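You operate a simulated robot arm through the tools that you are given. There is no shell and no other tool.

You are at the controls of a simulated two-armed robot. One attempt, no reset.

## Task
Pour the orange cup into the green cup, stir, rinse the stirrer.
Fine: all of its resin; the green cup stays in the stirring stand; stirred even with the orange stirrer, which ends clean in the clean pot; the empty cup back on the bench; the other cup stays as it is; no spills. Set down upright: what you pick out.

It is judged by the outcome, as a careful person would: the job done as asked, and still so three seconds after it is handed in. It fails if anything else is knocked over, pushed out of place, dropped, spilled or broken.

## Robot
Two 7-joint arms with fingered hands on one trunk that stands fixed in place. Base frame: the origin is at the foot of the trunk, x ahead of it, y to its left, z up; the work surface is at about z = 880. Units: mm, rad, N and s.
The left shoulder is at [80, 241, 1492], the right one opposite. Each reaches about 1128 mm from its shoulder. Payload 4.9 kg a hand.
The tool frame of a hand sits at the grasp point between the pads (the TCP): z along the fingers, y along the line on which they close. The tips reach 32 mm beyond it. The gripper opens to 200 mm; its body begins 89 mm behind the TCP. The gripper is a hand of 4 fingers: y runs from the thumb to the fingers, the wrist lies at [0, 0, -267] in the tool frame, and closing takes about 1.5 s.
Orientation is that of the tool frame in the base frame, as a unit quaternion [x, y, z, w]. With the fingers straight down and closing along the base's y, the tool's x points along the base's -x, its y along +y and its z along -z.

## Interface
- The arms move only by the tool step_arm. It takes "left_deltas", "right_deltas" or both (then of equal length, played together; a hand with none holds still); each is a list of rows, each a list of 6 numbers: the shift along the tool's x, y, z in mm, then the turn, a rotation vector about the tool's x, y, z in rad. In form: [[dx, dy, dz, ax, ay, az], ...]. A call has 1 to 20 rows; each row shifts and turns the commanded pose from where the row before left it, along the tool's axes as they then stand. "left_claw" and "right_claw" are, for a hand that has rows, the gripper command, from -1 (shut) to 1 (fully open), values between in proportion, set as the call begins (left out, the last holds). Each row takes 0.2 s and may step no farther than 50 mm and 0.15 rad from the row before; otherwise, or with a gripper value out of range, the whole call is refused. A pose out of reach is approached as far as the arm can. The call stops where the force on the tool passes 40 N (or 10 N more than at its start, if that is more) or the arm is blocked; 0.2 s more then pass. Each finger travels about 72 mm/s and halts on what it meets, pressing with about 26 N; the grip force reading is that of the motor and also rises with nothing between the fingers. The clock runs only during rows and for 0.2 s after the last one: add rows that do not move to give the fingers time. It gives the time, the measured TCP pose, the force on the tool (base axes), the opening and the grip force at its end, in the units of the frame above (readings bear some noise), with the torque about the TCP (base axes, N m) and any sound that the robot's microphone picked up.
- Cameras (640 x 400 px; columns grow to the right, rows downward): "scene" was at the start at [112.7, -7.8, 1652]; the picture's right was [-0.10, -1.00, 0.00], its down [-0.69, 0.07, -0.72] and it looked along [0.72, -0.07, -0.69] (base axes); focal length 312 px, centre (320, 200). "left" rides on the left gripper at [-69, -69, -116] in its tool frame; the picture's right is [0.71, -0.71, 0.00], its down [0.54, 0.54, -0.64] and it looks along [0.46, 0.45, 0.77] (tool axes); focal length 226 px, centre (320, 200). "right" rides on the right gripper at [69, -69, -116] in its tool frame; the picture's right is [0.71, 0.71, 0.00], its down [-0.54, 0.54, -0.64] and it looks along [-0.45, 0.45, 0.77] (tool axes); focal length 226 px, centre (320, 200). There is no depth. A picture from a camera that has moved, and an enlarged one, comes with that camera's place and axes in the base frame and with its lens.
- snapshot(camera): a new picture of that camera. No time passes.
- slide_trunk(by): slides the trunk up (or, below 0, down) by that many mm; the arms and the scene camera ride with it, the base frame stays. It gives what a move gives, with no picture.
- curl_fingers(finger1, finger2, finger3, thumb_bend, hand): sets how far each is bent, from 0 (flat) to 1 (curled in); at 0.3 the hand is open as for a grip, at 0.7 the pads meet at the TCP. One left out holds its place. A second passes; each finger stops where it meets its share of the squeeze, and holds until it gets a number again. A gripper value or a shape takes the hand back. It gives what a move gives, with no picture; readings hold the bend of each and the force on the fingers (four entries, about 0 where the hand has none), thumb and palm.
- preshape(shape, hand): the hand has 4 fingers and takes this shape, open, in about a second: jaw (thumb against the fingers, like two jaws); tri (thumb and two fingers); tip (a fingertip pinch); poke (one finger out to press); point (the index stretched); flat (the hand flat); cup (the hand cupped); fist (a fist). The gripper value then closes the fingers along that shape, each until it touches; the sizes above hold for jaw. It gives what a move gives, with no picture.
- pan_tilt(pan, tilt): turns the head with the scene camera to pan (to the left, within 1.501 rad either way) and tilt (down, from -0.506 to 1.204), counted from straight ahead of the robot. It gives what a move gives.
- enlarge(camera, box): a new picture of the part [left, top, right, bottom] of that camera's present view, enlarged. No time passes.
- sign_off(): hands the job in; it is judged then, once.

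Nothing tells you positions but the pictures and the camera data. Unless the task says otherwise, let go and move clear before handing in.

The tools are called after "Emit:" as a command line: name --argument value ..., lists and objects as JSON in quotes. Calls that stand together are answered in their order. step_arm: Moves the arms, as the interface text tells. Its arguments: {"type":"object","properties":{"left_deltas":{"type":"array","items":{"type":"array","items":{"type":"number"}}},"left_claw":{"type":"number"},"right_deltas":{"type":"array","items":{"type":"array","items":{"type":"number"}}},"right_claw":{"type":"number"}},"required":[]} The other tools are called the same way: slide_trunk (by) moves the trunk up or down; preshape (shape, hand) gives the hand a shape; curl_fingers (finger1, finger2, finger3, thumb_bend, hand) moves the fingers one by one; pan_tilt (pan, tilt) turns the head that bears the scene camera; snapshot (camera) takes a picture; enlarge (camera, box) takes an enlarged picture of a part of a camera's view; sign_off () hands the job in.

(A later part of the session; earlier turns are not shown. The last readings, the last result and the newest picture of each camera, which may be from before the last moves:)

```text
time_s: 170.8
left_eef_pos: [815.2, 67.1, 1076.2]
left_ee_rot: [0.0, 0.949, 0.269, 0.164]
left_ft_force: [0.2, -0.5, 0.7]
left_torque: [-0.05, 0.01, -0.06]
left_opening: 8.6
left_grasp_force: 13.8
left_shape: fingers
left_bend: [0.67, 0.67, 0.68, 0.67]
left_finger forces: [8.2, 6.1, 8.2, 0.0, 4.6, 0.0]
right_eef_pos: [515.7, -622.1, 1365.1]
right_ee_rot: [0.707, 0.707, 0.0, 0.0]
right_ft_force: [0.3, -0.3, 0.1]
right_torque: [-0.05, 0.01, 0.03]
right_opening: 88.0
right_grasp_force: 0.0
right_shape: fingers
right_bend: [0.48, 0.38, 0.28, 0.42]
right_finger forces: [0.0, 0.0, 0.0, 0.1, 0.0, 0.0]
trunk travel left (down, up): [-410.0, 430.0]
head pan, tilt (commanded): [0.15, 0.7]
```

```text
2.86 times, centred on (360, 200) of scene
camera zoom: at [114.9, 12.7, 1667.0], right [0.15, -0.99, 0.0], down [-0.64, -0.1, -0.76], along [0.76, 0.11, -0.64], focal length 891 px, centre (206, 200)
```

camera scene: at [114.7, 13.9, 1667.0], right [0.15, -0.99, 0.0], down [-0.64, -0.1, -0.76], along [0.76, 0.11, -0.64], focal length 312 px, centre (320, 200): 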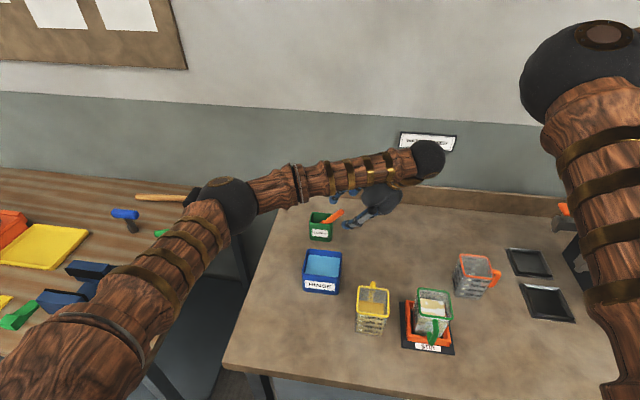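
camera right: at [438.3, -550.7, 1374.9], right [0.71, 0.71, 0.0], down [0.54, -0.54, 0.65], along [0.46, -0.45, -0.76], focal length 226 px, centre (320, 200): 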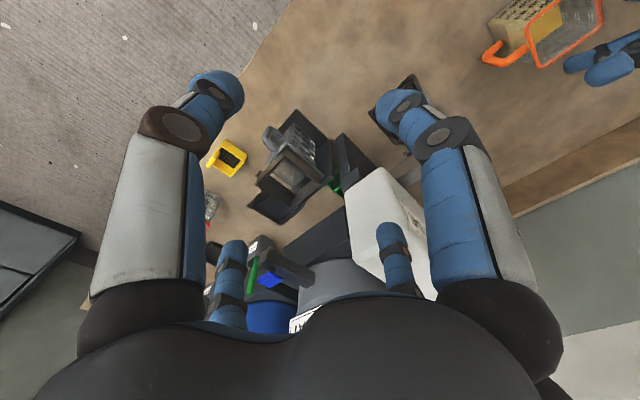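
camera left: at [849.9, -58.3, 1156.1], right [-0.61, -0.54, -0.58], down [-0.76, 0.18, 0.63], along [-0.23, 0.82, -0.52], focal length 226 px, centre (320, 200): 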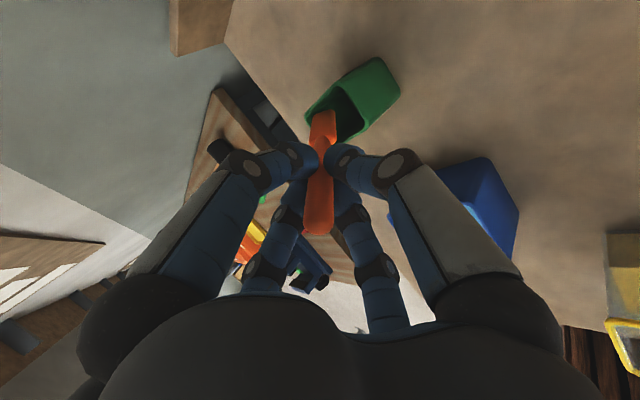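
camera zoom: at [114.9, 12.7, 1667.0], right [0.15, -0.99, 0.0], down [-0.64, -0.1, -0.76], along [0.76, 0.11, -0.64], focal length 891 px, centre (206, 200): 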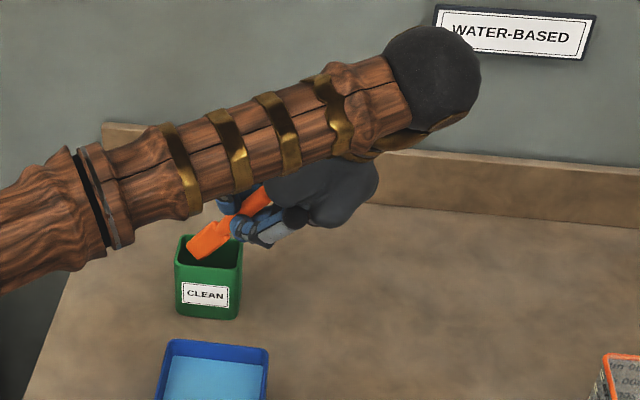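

It's coming out cleanly. Raising further, then turning the hand upright.

Emit:
step_arm --left_deltas '[[-6.24, 10.26, -16, 0, 0, 0], [-6.24, 10.26, -16, 0, 0, 0], [-6.24, 10.26, -16, 0, 0, 0], [-6.24, 10.26, -16, 0, 0, 0], [-6.24, 10.26, -16, 0, 0, 0], [0, 0, 0, 0.11, 0.0668, 0], [0, 0, 0, 0.11, 0.0668, 0], [0, 0, 0, 0.11, 0.0668, 0], [0, 0, 0, 0.11, 0.0668, 0], [0, 0, 0, 0.11, 0.0668, 0], [0, 0, 0, 0, 0, 0]]'

Emit:
snapshot --camera "left"

Emit:
snapshot --camera "scene"

Emit:
enlarge --camera "scene" --box '[280, 80, 400, 260]'

```text
time_s: 173.2
left_eef_pos: [814.4, 67.0, 1175.6]
left_ee_rot: [0.001, 1.0, -0.001, -0.002]
left_ft_force: [0.0, -0.9, 0.3]
left_torque: [0.0, 0.04, 0.0]
left_opening: 8.7
left_grasp_force: 13.4
left_shape: fingers
left_bend: [0.67, 0.67, 0.68, 0.67]
left_finger forces: [8.2, 6.4, 8.1, 0.0, 3.9, 0.0]
right_eef_pos: [516.7, -621.4, 1366.3]
right_ee_rot: [0.707, 0.707, 0.0, 0.0]
right_ft_force: [-0.3, -0.1, 0.5]
right_torque: [0.02, -0.02, 0.01]
right_opening: 87.9
right_grasp_force: 0.1
right_shape: fingers
right_bend: [0.48, 0.38, 0.28, 0.42]
right_finger forces: [0.1, 0.0, 0.1, 0.0, 0.0, 0.0]
trunk travel left (down, up): [-410.0, 430.0]
head pan, tilt (commanded): [0.15, 0.7]
```

```text
taken
camera left: at [883.5, -2.7, 1292.6], right [-0.71, -0.71, 0.0], down [-0.54, 0.54, 0.64], along [-0.46, 0.45, -0.76], focal length 226 px, centre (320, 200)
```

left: 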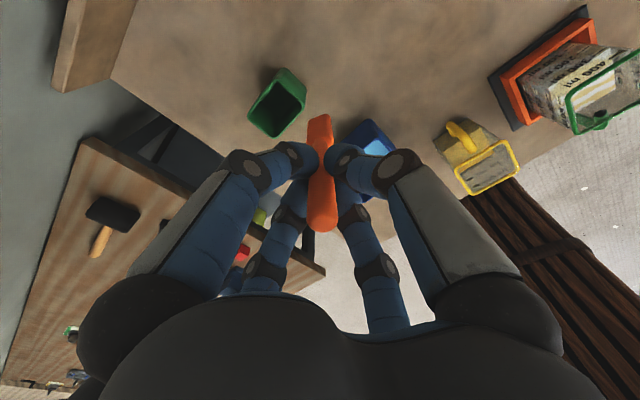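

```text
taken
camera scene: at [114.4, 12.4, 1667.1], right [0.15, -0.99, 0.0], down [-0.64, -0.1, -0.76], along [0.76, 0.11, -0.64], focal length 312 px, centre (320, 200)
```

scene: 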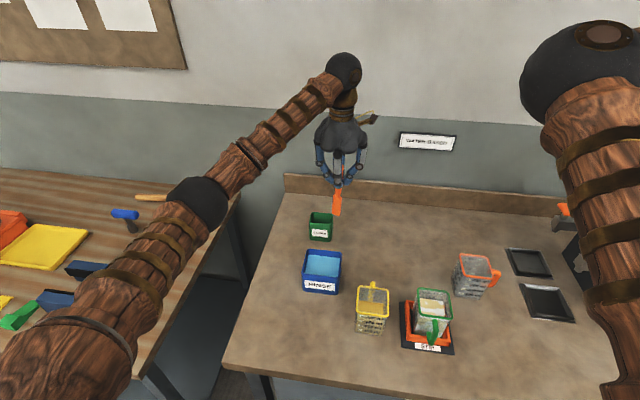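

```text
2.22 times, centred on (340, 170) of scene
camera zoom: at [114.4, 12.4, 1667.1], right [0.15, -0.99, 0.0], down [-0.64, -0.1, -0.76], along [0.76, 0.11, -0.64], focal length 693 px, centre (276, 267)
```

zoom: 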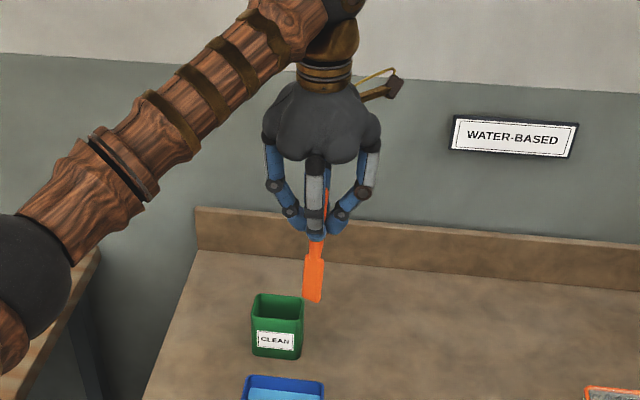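

The stirrer hangs straight in line with the hand, its tip 160 mm below the grasp point. Carrying it over to the green cup, staying above everything.

Emit:
step_arm --left_deltas '[[14, -14.7, -3, 0, 0, 0], [28, -29.4, -3, 0, 0, 0], [28, -29.4, -2, 0, 0, 0], [28, -29.4, -2, 0, 0, 0], [28, -29.4, 0, 0, 0, 0], [28, -29.4, 0, 0, 0, 0], [28, -29.4, 0, 0, 0, 0], [28, -29.4, 0, 0, 0, 0], [28, -29.4, 0, 0, 0, 0], [14, -14.7, 0, 0, 0, 0], [0, 0, 0, 0, 0, 0]]'

Emit:
pan_tilt --pan -0.2 --tilt 0.8

Emit:
snapshot --camera "scene"

Emit:
snapshot --camera "left"

```text
time_s: 175.7
left_eef_pos: [595.9, -202.7, 1178.1]
left_ee_rot: [0.003, 1.0, -0.002, -0.002]
left_ft_force: [0.4, -1.4, -0.8]
left_torque: [-0.02, 0.01, 0.01]
left_opening: 8.6
left_grasp_force: 13.1
left_shape: fingers
left_bend: [0.67, 0.68, 0.68, 0.67]
left_finger forces: [8.0, 6.4, 7.9, 0.0, 3.9, 0.1]
left hand out of reach, approached as far as the arm can: row 9, 10
right_eef_pos: [516.6, -620.0, 1367.2]
right_ee_rot: [0.706, 0.708, 0.001, -0.001]
right_ft_force: [-0.3, 0.0, -0.2]
right_torque: [-0.01, -0.01, 0.01]
right_opening: 88.0
right_grasp_force: 0.0
right_shape: fingers
right_bend: [0.48, 0.38, 0.28, 0.42]
right_finger forces: [0.0, 0.0, 0.1, 0.1, 0.0, 0.1]
trunk travel left (down, up): [-410.0, 430.0]
head pan, tilt (commanded): [0.15, 0.7]
```

```text
time_s: 176.5
left_eef_pos: [595.8, -201.8, 1178.0]
left_ee_rot: [0.002, 1.0, 0.001, -0.002]
left_ft_force: [0.5, -0.1, -0.6]
left_torque: [0.0, 0.0, 0.02]
left_opening: 8.6
left_grasp_force: 13.4
left_shape: fingers
left_bend: [0.67, 0.68, 0.68, 0.67]
left_finger forces: [8.2, 6.4, 7.9, 0.1, 3.9, 0.0]
right_eef_pos: [516.4, -621.3, 1365.9]
right_ee_rot: [0.707, 0.707, 0.001, 0.0]
right_ft_force: [0.2, 0.2, -0.8]
right_torque: [0.04, -0.01, 0.02]
right_opening: 88.0
right_grasp_force: 0.2
right_shape: fingers
right_bend: [0.48, 0.38, 0.28, 0.42]
right_finger forces: [0.0, 0.0, 0.0, 0.0, 0.0, 0.0]
trunk travel left (down, up): [-410.0, 430.0]
head pan, tilt (commanded): [-0.201, 0.799]
```

```text
taken
camera scene: at [109.8, -16.1, 1658.8], right [-0.2, -0.98, 0.0], down [-0.7, 0.14, -0.7], along [0.68, -0.14, -0.72], focal length 312 px, centre (320, 200)
```

scene: 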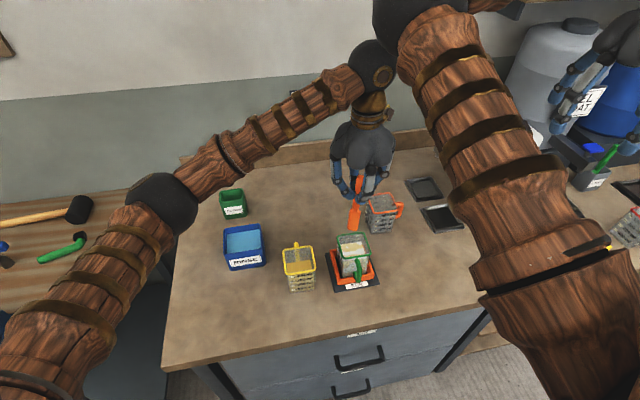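

```text
taken
camera left: at [664.0, -272.4, 1295.8], right [-0.71, -0.7, 0.0], down [-0.54, 0.55, 0.64], along [-0.45, 0.46, -0.76], focal length 226 px, centre (320, 200)
```

left: 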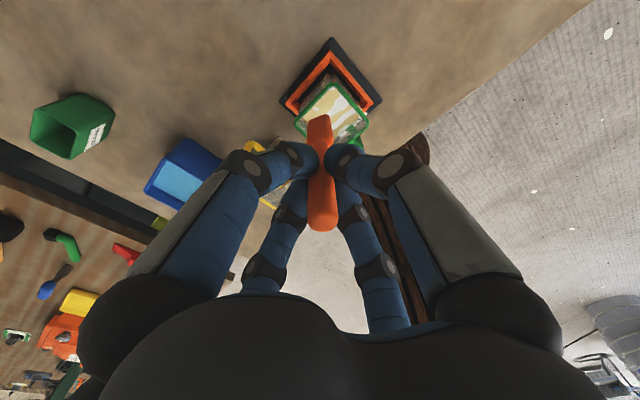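

The left hand stopped short (a joint limit), and its wrist is rather near the right elbow. I'll move the right arm further out of the way, then yaw the left hand in the free direction before going on.

Emit:
step_arm --right_deltas '[[-25, -30, 10, 0, 0, 0], [-25, -30, 10, 0, 0, 0], [-25, -30, 10, 0, 0, 0], [-25, -30, 10, 0, 0, 0], [0, 0, 0, 0, 0, 0]]'

Emit:
step_arm --left_deltas '[[0, 0, 0, 0, 0, 0.1309], [0, 0, 0, 0, 0, 0.1309], [0, 0, 0, 0, 0, 0.1309], [0, 0, 0, 0, 0, 0.1309], [0, 0, 0, 0, 0, 0.1309], [0, 0, 0, 0, 0, 0.1309], [0, 0, 0, 0, 0, 0]]'

Emit:
snapshot --camera "scene"

Emit:
snapshot --camera "left"

```text
time_s: 177.7
left_eef_pos: [595.5, -202.5, 1178.7]
left_ee_rot: [0.003, 1.0, -0.002, -0.002]
left_ft_force: [-0.8, -0.1, -0.9]
left_torque: [-0.01, 0.01, 0.0]
left_opening: 8.7
left_grasp_force: 13.2
left_shape: fingers
left_bend: [0.67, 0.68, 0.68, 0.67]
left_finger forces: [8.1, 6.4, 7.8, 0.1, 3.9, 0.0]
right_eef_pos: [397.9, -719.9, 1326.2]
right_ee_rot: [0.707, 0.707, 0.0, -0.001]
right_ft_force: [-0.3, 0.2, 0.4]
right_torque: [0.0, 0.04, 0.03]
right_opening: 87.9
right_grasp_force: 0.1
right_shape: fingers
right_bend: [0.48, 0.38, 0.28, 0.42]
right_finger forces: [0.0, 0.1, 0.0, 0.1, 0.0, 0.0]
trunk travel left (down, up): [-410.0, 430.0]
head pan, tilt (commanded): [-0.201, 0.799]
```

```text
time_s: 179.3
left_eef_pos: [596.5, -203.4, 1178.5]
left_ee_rot: [0.384, 0.923, -0.001, -0.002]
left_ft_force: [0.4, -0.4, -0.7]
left_torque: [0.01, 0.01, 0.0]
left_opening: 8.7
left_grasp_force: 13.3
left_shape: fingers
left_bend: [0.67, 0.68, 0.68, 0.67]
left_finger forces: [8.2, 6.5, 7.8, 0.0, 4.0, 0.0]
right_eef_pos: [396.8, -721.2, 1325.6]
right_ee_rot: [0.706, 0.708, 0.0, 0.0]
right_ft_force: [0.7, -1.0, 1.0]
right_torque: [-0.02, 0.02, -0.03]
right_opening: 88.3
right_grasp_force: 0.0
right_shape: fingers
right_bend: [0.48, 0.38, 0.28, 0.42]
right_finger forces: [0.0, 0.0, 0.0, 0.0, 0.0, 0.1]
trunk travel left (down, up): [-410.0, 430.0]
head pan, tilt (commanded): [-0.201, 0.799]
```

```text
taken
camera scene: at [109.6, -16.2, 1658.8], right [-0.2, -0.98, 0.0], down [-0.7, 0.14, -0.7], along [0.68, -0.14, -0.72], focal length 312 px, centre (320, 200)
```

scene: 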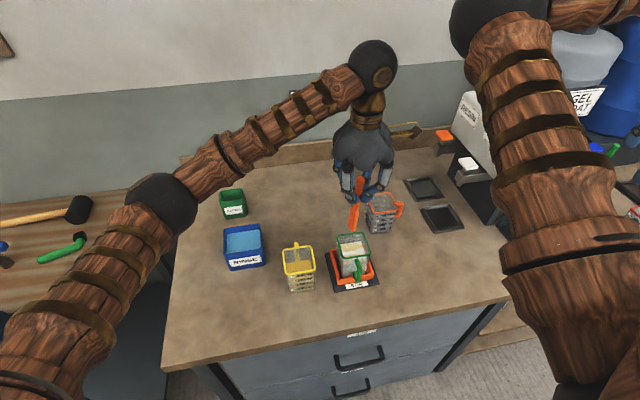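

```text
taken
camera left: at [594.5, -300.2, 1295.4], right [-1.0, 0.0, 0.0], down [0.0, 0.77, 0.64], along [0.0, 0.64, -0.77], focal length 226 px, centre (320, 200)
```

left: 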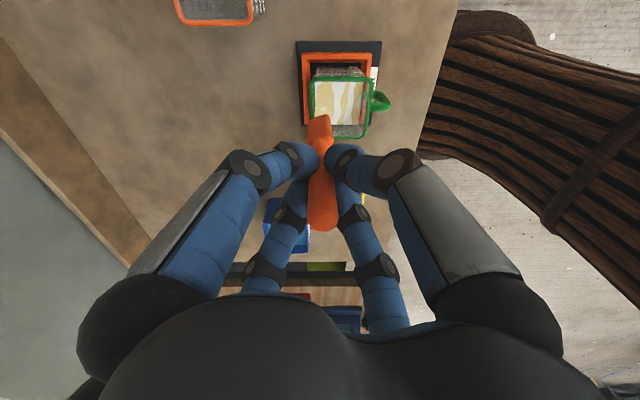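

Arms are clear of each other. Now moving the stirrer over the green cup's centre.

Emit:
step_arm --left_deltas '[[9.2, -6.9, 0, 0, 0, 0], [9.2, -6.9, 0, 0, 0, 0], [9.1, -6.8, 0, 0, 0, 0], [0, 0, 0, 0, 0, 0]]'

Emit:
snapshot --camera "left"

Emit:
enlarge --camera "scene" --box '[290, 120, 430, 300]'

```text
time_s: 180.3
left_eef_pos: [562.2, -196.8, 1178.0]
left_ee_rot: [0.384, 0.923, -0.001, -0.002]
left_ft_force: [0.5, -0.6, -0.5]
left_torque: [-0.02, 0.03, 0.01]
left_opening: 8.9
left_grasp_force: 13.2
left_shape: fingers
left_bend: [0.67, 0.68, 0.68, 0.67]
left_finger forces: [8.2, 6.4, 7.9, 0.0, 4.1, 0.0]
right_eef_pos: [397.2, -719.7, 1326.2]
right_ee_rot: [0.707, 0.707, 0.0, 0.0]
right_ft_force: [0.0, -0.5, -1.0]
right_torque: [0.04, 0.01, -0.01]
right_opening: 88.4
right_grasp_force: 0.1
right_shape: fingers
right_bend: [0.48, 0.38, 0.28, 0.42]
right_finger forces: [0.0, 0.0, 0.0, 0.0, 0.1, 0.0]
trunk travel left (down, up): [-410.0, 430.0]
head pan, tilt (commanded): [-0.201, 0.799]
```

```text
taken
camera left: at [560.9, -294.5, 1294.7], right [-1.0, 0.0, 0.0], down [0.0, 0.77, 0.64], along [0.0, 0.64, -0.77], focal length 226 px, centre (320, 200)
```

left: 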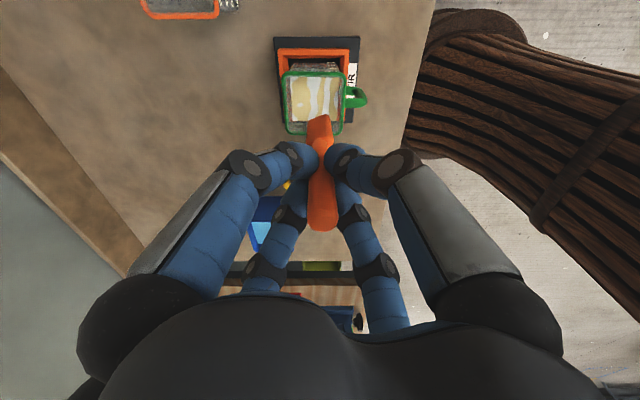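

```text
2.22 times, centred on (360, 210) of scene
camera zoom: at [109.7, -16.0, 1658.8], right [-0.2, -0.98, 0.0], down [-0.7, 0.14, -0.7], along [0.68, -0.14, -0.72], focal length 693 px, centre (231, 178)
```

zoom: 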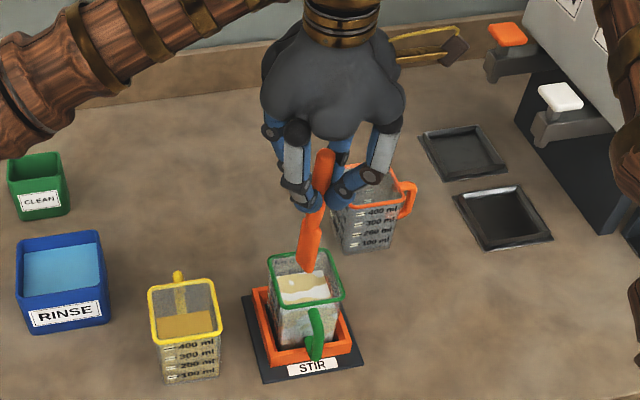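

The stirrer is vertical and centred over the green cup. Lowering it into the resin until the tip is about 10 mm above the cup's floor.

Emit:
step_arm --left_deltas '[[0, 0, 25, 0, 0, 0], [0, 0, 25, 0, 0, 0], [0, 0, 20, 0, 0, 0], [0, 0, 15, 0, 0, 0], [0, 0, 10, 0, 0, 0], [0, 0, 8, 0, 0, 0], [0, 0, 0, 0, 0, 0]]'

Emit:
snapshot --camera "left"

Emit:
enlarge --camera "scene" --box '[290, 150, 430, 300]'

```text
time_s: 181.9
left_eef_pos: [561.7, -198.3, 1074.8]
left_ee_rot: [0.383, 0.924, 0.001, -0.001]
left_ft_force: [-0.9, -0.7, -0.4]
left_torque: [0.01, -0.01, -0.02]
left_opening: 8.9
left_grasp_force: 13.4
left_shape: fingers
left_bend: [0.67, 0.68, 0.68, 0.67]
left_finger forces: [8.1, 6.4, 7.9, 0.0, 3.8, 0.0]
right_eef_pos: [398.2, -719.8, 1325.7]
right_ee_rot: [0.707, 0.707, 0.001, 0.0]
right_ft_force: [-0.8, 0.8, -0.2]
right_torque: [0.03, 0.02, 0.0]
right_opening: 88.2
right_grasp_force: 0.0
right_shape: fingers
right_bend: [0.48, 0.38, 0.28, 0.42]
right_finger forces: [0.1, 0.1, 0.1, 0.0, 0.0, 0.1]
trunk travel left (down, up): [-410.0, 430.0]
head pan, tilt (commanded): [-0.201, 0.799]
```

```text
taken
camera left: at [560.2, -294.6, 1192.4], right [-1.0, 0.0, 0.0], down [0.0, 0.77, 0.64], along [0.0, 0.64, -0.77], focal length 226 px, centre (320, 200)
```

left: 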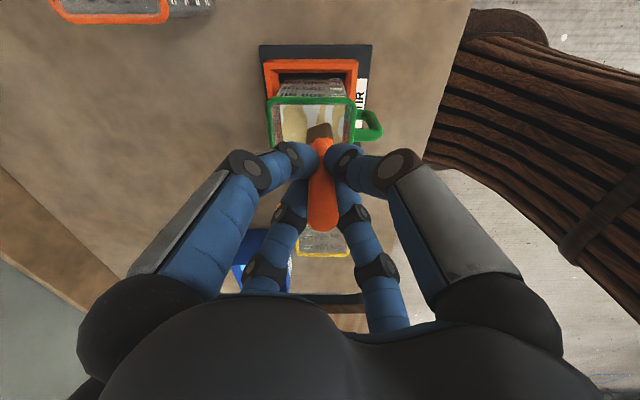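

```text
2.67 times, centred on (360, 225) of scene
camera zoom: at [109.7, -15.9, 1658.8], right [-0.2, -0.98, 0.0], down [-0.7, 0.14, -0.7], along [0.68, -0.14, -0.72], focal length 832 px, centre (213, 133)
```

zoom: 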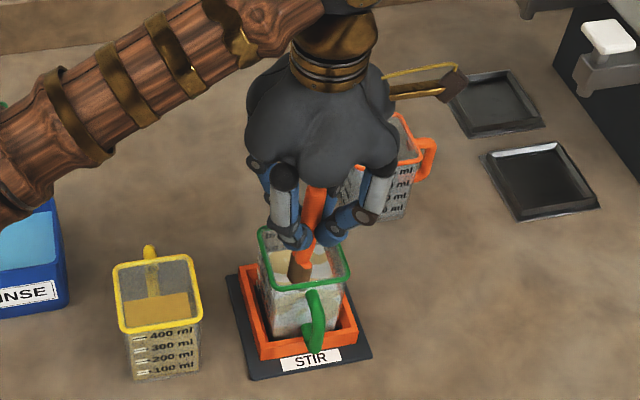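

Stirrer is in the resin without touching the walls. I'll begin with gentle 10 mm circles and check the force readings.

Emit:
step_arm --left_deltas '[[10, 0, 0, 0, 0, 0], [-2.93, 7.07, 0, 0, 0, 0], [-7.07, 2.93, 0, 0, 0, 0], [-7.07, -2.93, 0, 0, 0, 0], [-2.93, -7.07, 0, 0, 0, 0], [2.93, -7.07, 0, 0, 0, 0], [7.07, -2.93, 0, 0, 0, 0], [7.07, 2.93, 0, 0, 0, 0], [2.93, 7.07, 0, 0, 0, 0], [-2.93, 7.07, 0, 0, 0, 0], [-7.07, 2.93, 0, 0, 0, 0], [-7.07, -2.93, 0, 0, 0, 0], [-2.93, -7.07, 0, 0, 0, 0], [2.93, -7.07, 0, 0, 0, 0], [7.07, -2.93, 0, 0, 0, 0], [7.07, 2.93, 0, 0, 0, 0], [2.93, 7.07, 0, 0, 0, 0]]'

Emit:
snapshot --camera "left"

Emit:
enlarge --camera "scene" --box '[310, 190, 400, 290]'

```text
time_s: 185.5
left_eef_pos: [554.5, -189.7, 1074.6]
left_ee_rot: [0.383, 0.924, -0.001, -0.002]
left_ft_force: [-0.2, 0.3, 0.4]
left_torque: [-0.05, 0.04, 0.03]
left_opening: 8.8
left_grasp_force: 13.8
left_shape: fingers
left_bend: [0.67, 0.68, 0.68, 0.67]
left_finger forces: [8.4, 6.4, 8.2, 0.2, 3.9, 0.0]
right_eef_pos: [397.0, -719.4, 1326.5]
right_ee_rot: [0.707, 0.707, 0.0, 0.0]
right_ft_force: [-0.2, -0.4, -0.6]
right_torque: [0.01, -0.03, 0.03]
right_opening: 88.1
right_grasp_force: 0.1
right_shape: fingers
right_bend: [0.48, 0.38, 0.28, 0.42]
right_finger forces: [0.0, 0.0, 0.0, 0.0, 0.1, 0.0]
trunk travel left (down, up): [-410.0, 430.0]
head pan, tilt (commanded): [-0.201, 0.799]
```

```text
taken
camera left: at [552.9, -288.0, 1192.2], right [-1.0, 0.0, 0.0], down [0.0, 0.77, 0.64], along [0.0, 0.64, -0.77], focal length 226 px, centre (320, 200)
```

left: 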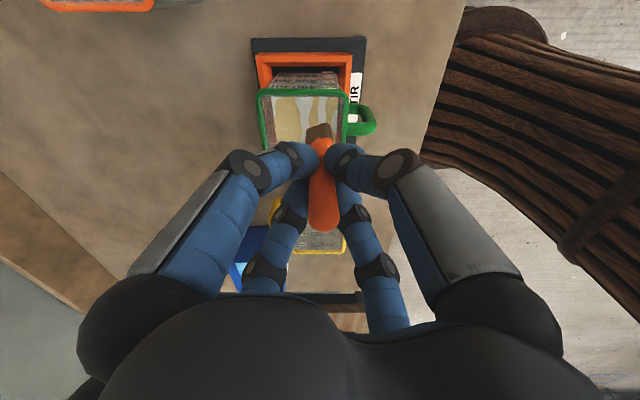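

```text
4.00 times, centred on (355, 240) of scene
camera zoom: at [109.8, -15.6, 1658.8], right [-0.2, -0.98, 0.0], down [-0.7, 0.14, -0.7], along [0.68, -0.14, -0.72], focal length 1248 px, centre (180, 40)
```

zoom: 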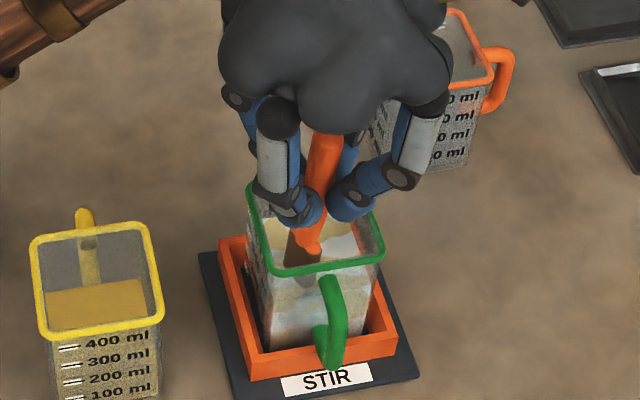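

Low resistance and no wall contact. I'll widen to 16 mm circles and keep stirring.

Emit:
step_arm --left_deltas '[[6, 0, 0, 0, 0, 0], [-4.69, 11.31, 0, 0, 0, 0], [-11.31, 4.69, 0, 0, 0, 0], [-11.31, -4.69, 0, 0, 0, 0], [-4.69, -11.31, 0, 0, 0, 0], [4.69, -11.31, 0, 0, 0, 0], [11.31, -4.69, 0, 0, 0, 0], [11.31, 4.69, 0, 0, 0, 0], [4.69, 11.31, 0, 0, 0, 0], [-4.69, 11.31, 0, 0, 0, 0], [-11.31, 4.69, 0, 0, 0, 0], [-11.31, -4.69, 0, 0, 0, 0], [-4.69, -11.31, 0, 0, 0, 0], [4.69, -11.31, 0, 0, 0, 0], [11.31, -4.69, 0, 0, 0, 0], [11.31, 4.69, 0, 0, 0, 0], [4.69, 11.31, 0, 0, 0, 0]]'

Emit:
step_arm --left_deltas '[[-4.69, 11.31, 0, 0, 0, 0], [-11.31, 4.69, 0, 0, 0, 0], [-11.31, -4.69, 0, 0, 0, 0], [-4.69, -11.31, 0, 0, 0, 0], [4.69, -11.31, 0, 0, 0, 0], [11.31, -4.69, 0, 0, 0, 0], [11.31, 4.69, 0, 0, 0, 0], [4.69, 11.31, 0, 0, 0, 0], [-4.69, 11.31, 0, 0, 0, 0], [-11.31, 4.69, 0, 0, 0, 0], [-11.31, -4.69, 0, 0, 0, 0], [-4.69, -11.31, 0, 0, 0, 0], [4.69, -11.31, 0, 0, 0, 0], [11.31, -4.69, 0, 0, 0, 0], [11.31, 4.69, 0, 0, 0, 0], [4.69, 11.31, 0, 0, 0, 0]]'

Emit:
snapshot --camera "left"

Emit:
enlarge --camera "scene" --box '[310, 190, 400, 290]'

```text
time_s: 189.1
left_eef_pos: [549.8, -186.4, 1073.5]
left_ee_rot: [0.384, 0.923, -0.001, -0.001]
left_ft_force: [0.0, -0.7, -1.0]
left_torque: [-0.03, 0.01, 0.01]
left_opening: 8.7
left_grasp_force: 13.8
left_shape: fingers
left_bend: [0.67, 0.68, 0.67, 0.67]
left_finger forces: [9.2, 6.6, 7.5, 0.0, 4.0, 0.0]
right_eef_pos: [398.0, -720.6, 1327.5]
right_ee_rot: [0.707, 0.708, 0.0, 0.0]
right_ft_force: [-0.6, 0.7, -0.3]
right_torque: [0.0, 0.02, -0.02]
right_opening: 88.0
right_grasp_force: 0.0
right_shape: fingers
right_bend: [0.48, 0.38, 0.28, 0.42]
right_finger forces: [0.1, 0.0, 0.0, 0.1, 0.0, 0.1]
trunk travel left (down, up): [-410.0, 430.0]
head pan, tilt (commanded): [-0.201, 0.799]
```

```text
time_s: 192.5
left_eef_pos: [548.1, -185.4, 1074.6]
left_ee_rot: [0.383, 0.924, -0.002, -0.001]
left_ft_force: [1.1, -1.6, 1.1]
left_torque: [-0.27, -0.01, 0.06]
left_opening: 8.9
left_grasp_force: 15.0
left_shape: fingers
left_bend: [0.67, 0.68, 0.67, 0.67]
left_finger forces: [11.2, 6.3, 8.0, 0.1, 5.4, 0.0]
right_eef_pos: [397.1, -721.0, 1328.0]
right_ee_rot: [0.707, 0.707, -0.001, 0.0]
right_ft_force: [-0.8, -0.8, -0.6]
right_torque: [-0.01, 0.01, 0.03]
right_opening: 88.3
right_grasp_force: 0.0
right_shape: fingers
right_bend: [0.48, 0.38, 0.28, 0.42]
right_finger forces: [0.1, 0.0, 0.0, 0.0, 0.0, 0.0]
trunk travel left (down, up): [-410.0, 430.0]
head pan, tilt (commanded): [-0.201, 0.799]
```

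```text
taken
camera left: at [547.7, -282.7, 1192.3], right [-1.0, 0.0, 0.0], down [0.0, 0.77, 0.64], along [0.0, 0.64, -0.77], focal length 226 px, centre (320, 200)
```

left: 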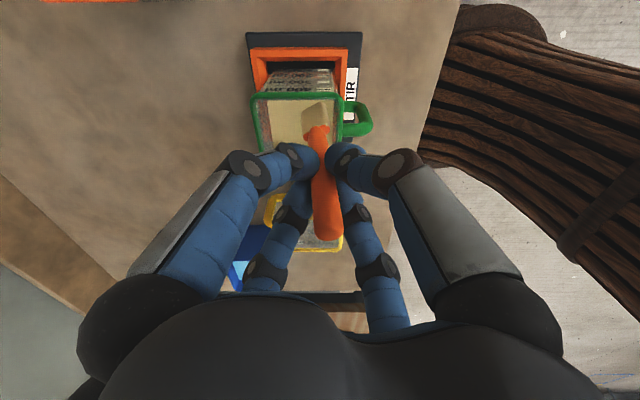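

```text
4.00 times, centred on (355, 240) of scene
camera zoom: at [109.9, -16.0, 1658.8], right [-0.2, -0.98, 0.0], down [-0.7, 0.14, -0.7], along [0.68, -0.14, -0.72], focal length 1248 px, centre (180, 40)
```

zoom: 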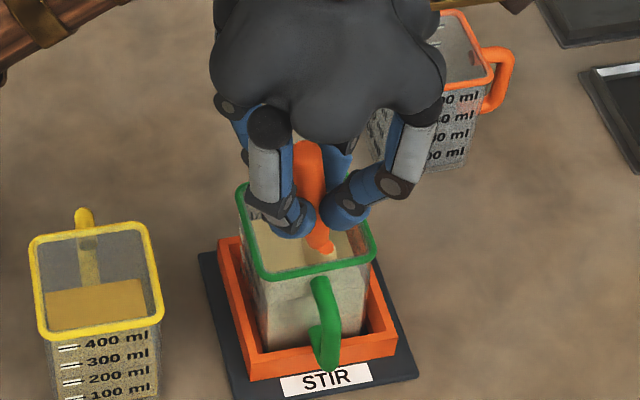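

The resin already looks uniform, but the blade has begun to press on the cup's wall. I'll return to the centre and check the stirrer's tilt and the cup's seating.

Emit:
step_arm --left_deltas '[[-8, 0, 0, 0, 0, 0], [-8, 0, 0, 0, 0, 0], [0, 0, 0, 0, 0, 0]]'

Emit:
snapshot --camera "left"

Emit:
enlarge --camera "left" --box '[230, 20, 390, 260]'

Emit:
enlarge --camera "scene" --box '[310, 190, 400, 290]'

```text
time_s: 193.3
left_eef_pos: [560.8, -196.4, 1075.2]
left_ee_rot: [0.383, 0.924, -0.001, -0.001]
left_ft_force: [0.9, -0.1, 0.2]
left_torque: [0.03, -0.02, -0.02]
left_opening: 9.2
left_grasp_force: 14.2
left_shape: fingers
left_bend: [0.67, 0.68, 0.67, 0.67]
left_finger forces: [8.6, 6.7, 8.0, 0.0, 4.0, 0.0]
right_eef_pos: [396.8, -720.4, 1325.7]
right_ee_rot: [0.707, 0.708, 0.0, 0.0]
right_ft_force: [0.3, 0.7, -0.2]
right_torque: [-0.01, -0.02, 0.0]
right_opening: 88.0
right_grasp_force: 0.0
right_shape: fingers
right_bend: [0.48, 0.38, 0.28, 0.42]
right_finger forces: [0.0, 0.0, 0.0, 0.0, 0.0, 0.1]
trunk travel left (down, up): [-410.0, 430.0]
head pan, tilt (commanded): [-0.201, 0.799]
```

```text
taken
camera left: at [559.8, -294.2, 1192.7], right [-1.0, 0.0, 0.0], down [0.0, 0.77, 0.64], along [0.0, 0.64, -0.77], focal length 226 px, centre (320, 200)
```

left: 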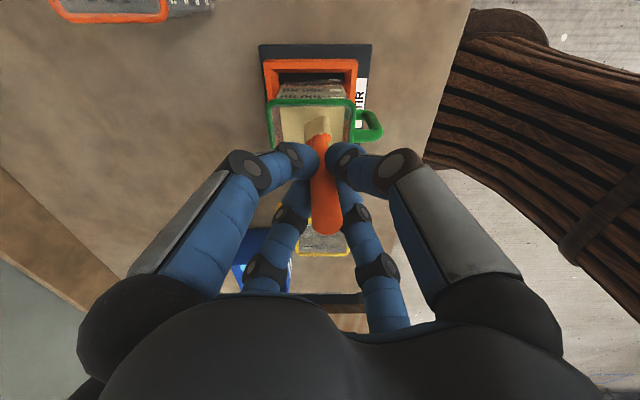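

```text
1.67 times, centred on (310, 140) of left
camera zoom: at [559.8, -294.2, 1192.7], right [-1.0, 0.0, 0.0], down [0.0, 0.77, 0.64], along [0.0, 0.64, -0.77], focal length 377 px, centre (337, 300)
```

zoom: 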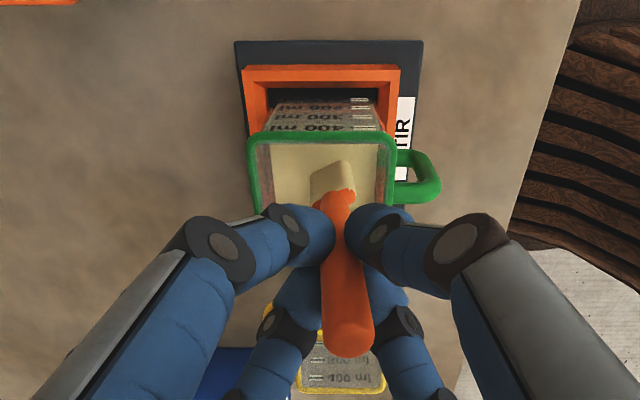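

```text
4.00 times, centred on (355, 240) of scene
camera zoom: at [109.5, -15.9, 1658.8], right [-0.2, -0.98, 0.0], down [-0.7, 0.14, -0.7], along [0.68, -0.14, -0.72], focal length 1248 px, centre (180, 40)
```

zoom: 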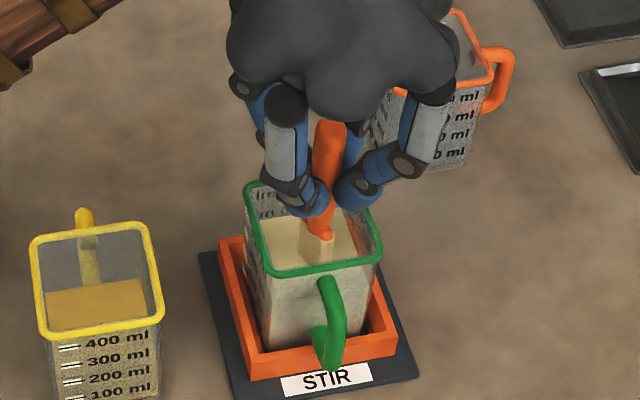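

The resin looks evenly cream-coloured already. To be thorough I'll stir a few more smaller circles the other way, with a little up-and-down motion.

Emit:
step_arm --left_deltas '[[10, 0, 0, 0, 0, 0], [-2.93, -7.07, -4, 0, 0, 0], [-7.07, -2.93, -4, 0, 0, 0], [-7.07, 2.93, -4, 0, 0, 0], [-2.93, 7.07, -4, 0, 0, 0], [2.93, 7.07, 4, 0, 0, 0], [7.07, 2.93, 4, 0, 0, 0], [7.07, -2.93, 4, 0, 0, 0], [2.93, -7.07, 4, 0, 0, 0], [-2.93, -7.07, 0, 0, 0, 0], [-7.07, -2.93, 0, 0, 0, 0], [-7.07, 2.93, 0, 0, 0, 0], [-2.93, 7.07, 0, 0, 0, 0], [2.93, 7.07, 0, 0, 0, 0], [7.07, 2.93, 0, 0, 0, 0], [7.07, -2.93, 0, 0, 0, 0], [2.93, -7.07, 0, 0, 0, 0], [-10, 0, 0, 0, 0, 0]]'

Emit:
step_arm --left_deltas '[[12, 0, 0, 0, 0, 0], [-3.5, 8.5, 0, 0, 0, 0], [-8.5, 3.5, 0, 0, 0, 0], [-8.5, -3.5, 0, 0, 0, 0], [-3.5, -8.5, 0, 0, 0, 0], [3.5, -8.5, 0, 0, 0, 0], [8.5, -3.5, 0, 0, 0, 0], [8.5, 3.5, 0, 0, 0, 0], [3.5, 8.5, 0, 0, 0, 0], [-3.5, 8.5, 0, 0, 0, 0], [-8.5, 3.5, 0, 0, 0, 0], [-8.5, -3.5, 0, 0, 0, 0], [-3.5, -8.5, 0, 0, 0, 0], [3.5, -8.5, 0, 0, 0, 0], [8.5, -3.5, 0, 0, 0, 0], [8.5, 3.5, 0, 0, 0, 0], [3.5, 8.5, 0, 0, 0, 0], [-12, 0, 0, 0, 0, 0], [0, 0, 0, 0, 0, 0]]'

Emit:
enlarge --camera "left" --box '[230, 20, 390, 260]'

Emit:
enlarge --camera "scene" --box '[310, 190, 400, 290]'

```text
time_s: 197.1
left_eef_pos: [560.9, -198.9, 1075.9]
left_ee_rot: [0.383, 0.924, 0.0, -0.002]
left_ft_force: [-0.4, -1.2, -0.2]
left_torque: [0.02, 0.03, 0.0]
left_opening: 9.3
left_grasp_force: 13.5
left_shape: fingers
left_bend: [0.67, 0.68, 0.67, 0.67]
left_finger forces: [8.6, 6.6, 7.9, 0.1, 4.1, 0.0]
right_eef_pos: [396.5, -721.2, 1325.5]
right_ee_rot: [0.707, 0.707, 0.0, -0.001]
right_ft_force: [-1.0, 0.5, -1.0]
right_torque: [0.01, 0.01, 0.0]
right_opening: 88.3
right_grasp_force: 0.1
right_shape: fingers
right_bend: [0.48, 0.38, 0.28, 0.42]
right_finger forces: [0.0, 0.1, 0.0, 0.0, 0.1, 0.0]
trunk travel left (down, up): [-410.0, 430.0]
head pan, tilt (commanded): [-0.201, 0.799]
```

```text
time_s: 201.1
left_eef_pos: [559.8, -197.4, 1074.8]
left_ee_rot: [0.383, 0.924, -0.001, -0.001]
left_ft_force: [0.3, -0.2, -0.9]
left_torque: [-0.04, 0.05, 0.02]
left_opening: 9.2
left_grasp_force: 13.6
left_shape: fingers
left_bend: [0.67, 0.68, 0.67, 0.67]
left_finger forces: [8.7, 6.6, 7.8, 0.1, 4.2, 0.1]
right_eef_pos: [396.0, -720.6, 1325.9]
right_ee_rot: [0.707, 0.707, 0.0, 0.001]
right_ft_force: [0.1, 0.0, 1.0]
right_torque: [-0.02, 0.04, 0.0]
right_opening: 88.0
right_grasp_force: 0.0
right_shape: fingers
right_bend: [0.48, 0.38, 0.28, 0.42]
right_finger forces: [0.0, 0.0, 0.0, 0.0, 0.0, 0.0]
trunk travel left (down, up): [-410.0, 430.0]
head pan, tilt (commanded): [-0.201, 0.799]
```

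```text
1.67 times, centred on (310, 140) of left
camera zoom: at [559.9, -295.1, 1192.1], right [-1.0, 0.0, 0.0], down [0.0, 0.77, 0.64], along [0.0, 0.64, -0.77], focal length 377 px, centre (337, 300)
```

zoom: 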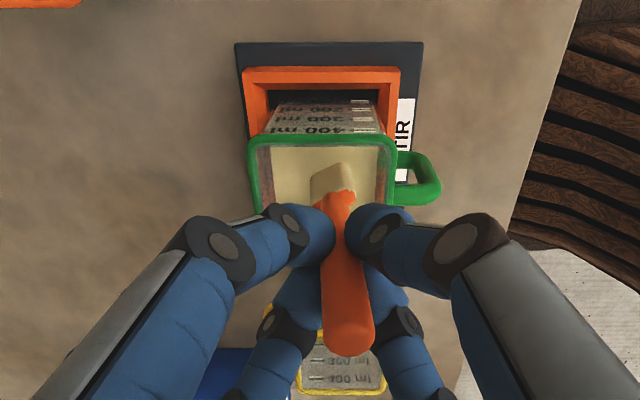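

```text
4.00 times, centred on (355, 240) of scene
camera zoom: at [109.6, -16.0, 1658.8], right [-0.2, -0.98, 0.0], down [-0.7, 0.14, -0.7], along [0.68, -0.14, -0.72], focal length 1248 px, centre (180, 40)
```

zoom: 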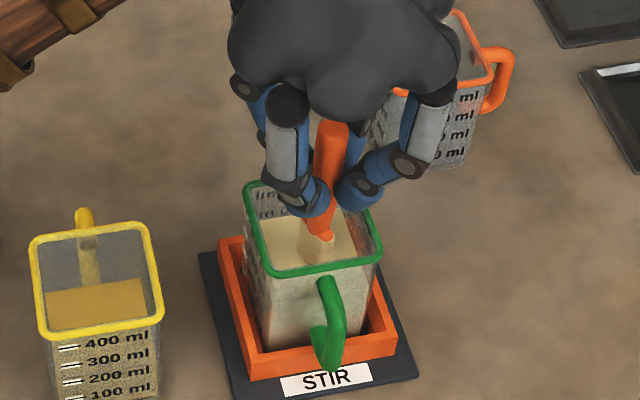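

The mix is even. I'll raise the stirrer slowly and let it drip off inside the cup before leaving it.

Emit:
step_arm --left_deltas '[[0, 0, -10, 0, 0, 0], [0, 0, -10, 0, 0, 0], [0, 0, -10, 0, 0, 0], [0, 0, -10, 0, 0, 0], [0, 0, -10, 0, 0, 0], [0, 0, -10, 0, 0, 0], [0, 0, 0, 0, 0, 0], [0, 0, 0, 0, 0, 0], [0, 0, 0, 0, 0, 0], [0, 0, 0, 0, 0, 0], [0, 0, 0, 0, 0, 0], [0, 0, 0, 0, 0, 0], [0, 0, 0, 0, 0, 0], [0, 0, 0, 0, 0, 0], [0, 0, 0, 0, 0, 0], [0, 0, 0, 0, 0, 0]]'

Emit:
snapshot --camera "left"

Emit:
enlarge --camera "scene" --box '[310, 180, 400, 290]'

Emit:
enlarge --camera "scene" --box '[200, 170, 300, 290]'

```text
time_s: 204.5
left_eef_pos: [560.3, -197.1, 1133.8]
left_ee_rot: [0.383, 0.924, -0.001, 0.0]
left_ft_force: [0.0, -0.6, 0.5]
left_torque: [-0.01, 0.01, -0.02]
left_opening: 9.1
left_grasp_force: 13.4
left_shape: fingers
left_bend: [0.67, 0.68, 0.67, 0.67]
left_finger forces: [8.5, 6.5, 7.9, 0.0, 4.3, 0.1]
right_eef_pos: [397.4, -721.1, 1327.0]
right_ee_rot: [0.707, 0.707, -0.001, 0.001]
right_ft_force: [0.1, -0.3, -0.1]
right_torque: [0.02, 0.02, 0.0]
right_opening: 88.0
right_grasp_force: 0.1
right_shape: fingers
right_bend: [0.48, 0.38, 0.28, 0.42]
right_finger forces: [0.0, 0.1, 0.1, 0.0, 0.1, 0.0]
trunk travel left (down, up): [-410.0, 430.0]
head pan, tilt (commanded): [-0.201, 0.799]
```

```text
taken
camera left: at [560.0, -294.6, 1251.0], right [-1.0, 0.0, 0.0], down [0.0, 0.77, 0.64], along [0.0, 0.64, -0.77], focal length 226 px, centre (320, 200)
```

left: 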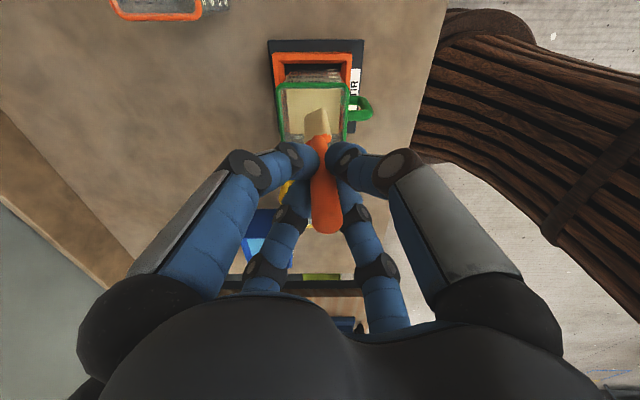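

```text
3.64 times, centred on (355, 235) of scene
camera zoom: at [109.7, -16.0, 1658.8], right [-0.2, -0.98, 0.0], down [-0.7, 0.14, -0.7], along [0.68, -0.14, -0.72], focal length 1134 px, centre (193, 73)
```

zoom: 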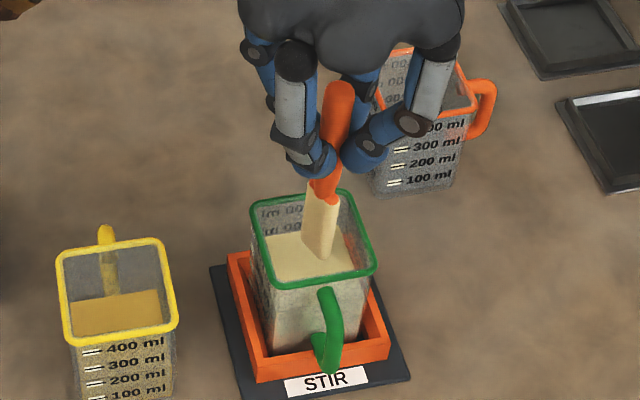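

```text
3.33 times, centred on (250, 230) of scene
camera zoom: at [109.7, -16.0, 1658.8], right [-0.2, -0.98, 0.0], down [-0.7, 0.14, -0.7], along [0.68, -0.14, -0.72], focal length 1040 px, centre (553, 100)
```

zoom: 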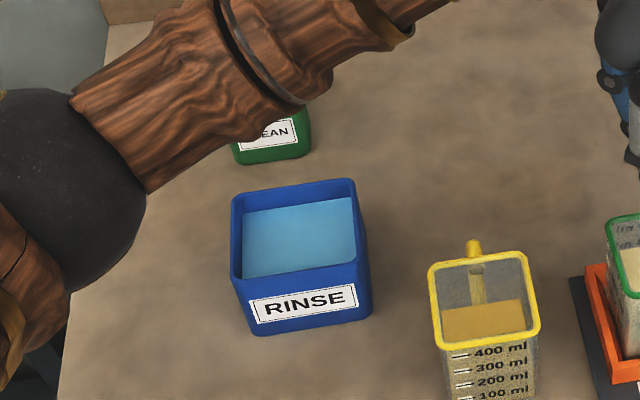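

The resin is uniform and the blade is coated. The rinse tub measures centre (668, 88), rim z ≈ 966, water level z ≈ 942. I'll raise the stirrer just above the rim and hold to let drips finish.

Emit:
step_arm --left_deltas '[[0, 0, -8, 0, 0, 0], [0, 0, -8, 0, 0, 0], [0, 0, -8, 0, 0, 0], [0, 0, 0, 0, 0, 0], [0, 0, 0, 0, 0, 0], [0, 0, 0, 0, 0, 0], [0, 0, 0, 0, 0, 0], [0, 0, 0, 0, 0, 0], [0, 0, 0, 0, 0, 0], [0, 0, 0, 0, 0, 0], [0, 0, 0, 0, 0, 0], [0, 0, 0, 0, 0, 0], [0, 0, 0, 0, 0, 0], [0, 0, 0, 0, 0, 0], [0, 0, 0, 0, 0, 0], [0, 0, 0, 0, 0, 0], [0, 0, 0, 0, 0, 0], [0, 0, 0, 0, 0, 0]]'

Emit:
enlarge --camera "scene" --box '[310, 180, 400, 290]'

```text
time_s: 208.3
left_eef_pos: [562.3, -197.5, 1159.7]
left_ee_rot: [0.383, 0.924, 0.0, -0.002]
left_ft_force: [-0.4, -0.4, -0.6]
left_torque: [0.04, 0.01, 0.0]
left_opening: 9.1
left_grasp_force: 13.3
left_shape: fingers
left_bend: [0.67, 0.68, 0.67, 0.67]
left_finger forces: [8.6, 6.6, 7.8, 0.0, 4.3, 0.0]
right_eef_pos: [395.9, -719.9, 1327.0]
right_ee_rot: [0.708, 0.706, 0.0, 0.001]
right_ft_force: [-0.2, 0.6, 0.3]
right_torque: [0.02, 0.0, -0.01]
right_opening: 88.0
right_grasp_force: 0.0
right_shape: fingers
right_bend: [0.48, 0.38, 0.28, 0.42]
right_finger forces: [0.0, 0.1, 0.1, 0.0, 0.0, 0.0]
trunk travel left (down, up): [-410.0, 430.0]
head pan, tilt (commanded): [-0.201, 0.799]
```

```text
3.64 times, centred on (355, 235) of scene
camera zoom: at [109.7, -16.0, 1658.8], right [-0.2, -0.98, 0.0], down [-0.7, 0.14, -0.7], along [0.68, -0.14, -0.72], focal length 1134 px, centre (193, 73)
```

zoom: 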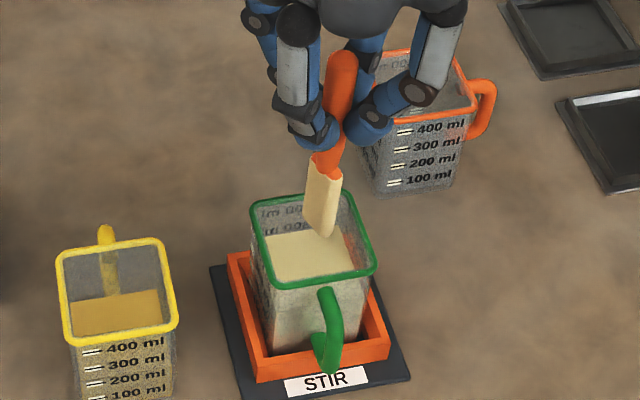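

No drips are forming. Now raising clear of the rim and moving around the yellow cup to the rinse tub.

Emit:
step_arm --left_deltas '[[0, 0, -10, 0, 0, 0], [0, 0, -12, 0, 0, 0], [-8.9, 22.1, 0, 0, 0, 0], [-8.9, 22.1, 0, 0, 0, 0], [-8.9, 22.1, 0, 0, 0, 0], [-8.9, 22.1, 0, 0, 0, 0], [15.25, 18.3, 0, 0, 0, 0], [15.25, 18.3, 0, 0, 0, 0], [15.25, 18.3, 0, 0, 0, 0], [15.25, 18.3, 0, 0, 0, 0], [15.25, 18.3, 0, 0, 0, 0], [15.25, 18.3, 0, 0, 0, 0], [15.25, 18.3, 0, 0, 0, 0], [15.25, 18.3, 0, 0, 0, 0], [13.7, 13.6, 0, 0, 0, 0], [13.7, 13.6, 0, 0, 0, 0], [13.7, 13.6, 0, 0, 0, 0], [0, 0, 0, 0, 0, 0]]'

Emit:
pan_tilt --pan 0.1 --tilt 0.75

Emit:
snapshot --camera "scene"

Emit:
snapshot --camera "left"

```text
time_s: 212.1
left_eef_pos: [666.8, 86.1, 1181.2]
left_ee_rot: [0.383, 0.924, 0.0, -0.001]
left_ft_force: [0.5, 0.6, -0.3]
left_torque: [0.05, -0.01, 0.04]
left_opening: 9.4
left_grasp_force: 13.0
left_shape: fingers
left_bend: [0.67, 0.68, 0.67, 0.67]
left_finger forces: [8.5, 6.6, 7.6, 0.1, 4.1, 0.0]
right_eef_pos: [397.9, -722.0, 1327.1]
right_ee_rot: [0.707, 0.707, 0.0, 0.001]
right_ft_force: [-0.3, -0.4, -1.0]
right_torque: [0.01, 0.01, 0.0]
right_opening: 88.0
right_grasp_force: 0.1
right_shape: fingers
right_bend: [0.48, 0.38, 0.28, 0.42]
right_finger forces: [0.0, 0.0, 0.0, 0.0, 0.1, 0.0]
trunk travel left (down, up): [-410.0, 430.0]
head pan, tilt (commanded): [-0.201, 0.799]
```

```text
time_s: 212.9
left_eef_pos: [665.4, 85.7, 1180.5]
left_ee_rot: [0.384, 0.923, -0.001, -0.001]
left_ft_force: [-0.3, 1.0, -0.2]
left_torque: [0.01, -0.04, -0.02]
left_opening: 9.1
left_grasp_force: 13.5
left_shape: fingers
left_bend: [0.67, 0.68, 0.67, 0.67]
left_finger forces: [8.5, 6.6, 7.7, 0.1, 4.1, 0.1]
right_eef_pos: [396.6, -720.7, 1326.4]
right_ee_rot: [0.707, 0.707, -0.001, 0.0]
right_ft_force: [0.6, 0.5, 0.7]
right_torque: [0.03, 0.0, -0.04]
right_opening: 88.1
right_grasp_force: 0.0
right_shape: fingers
right_bend: [0.48, 0.38, 0.28, 0.42]
right_finger forces: [0.1, 0.1, 0.0, 0.0, 0.0, 0.0]
trunk travel left (down, up): [-410.0, 430.0]
head pan, tilt (commanded): [0.099, 0.75]
```

```text
taken
camera scene: at [113.1, 8.3, 1662.8], right [0.1, -1.0, 0.0], down [-0.68, -0.07, -0.73], along [0.73, 0.07, -0.68], focal length 312 px, centre (320, 200)
```

scene: 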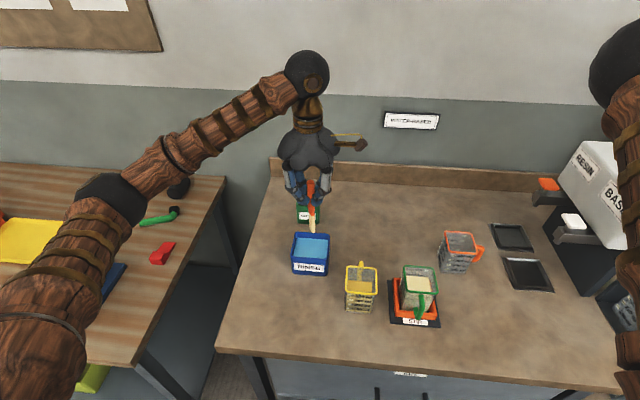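

```text
taken
camera left: at [665.5, -10.9, 1298.3], right [-1.0, 0.0, 0.0], down [0.0, 0.77, 0.64], along [0.0, 0.64, -0.77], focal length 226 px, centre (320, 200)
```

left: 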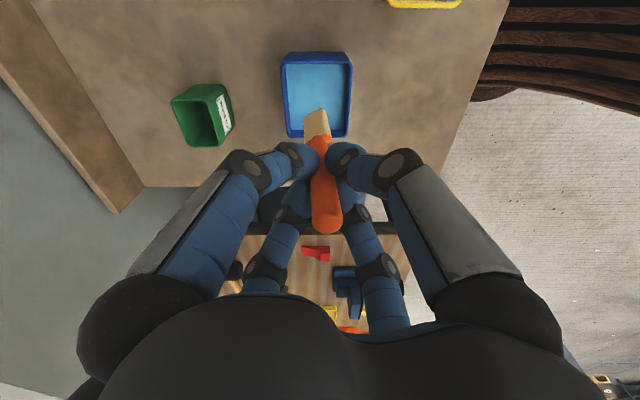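

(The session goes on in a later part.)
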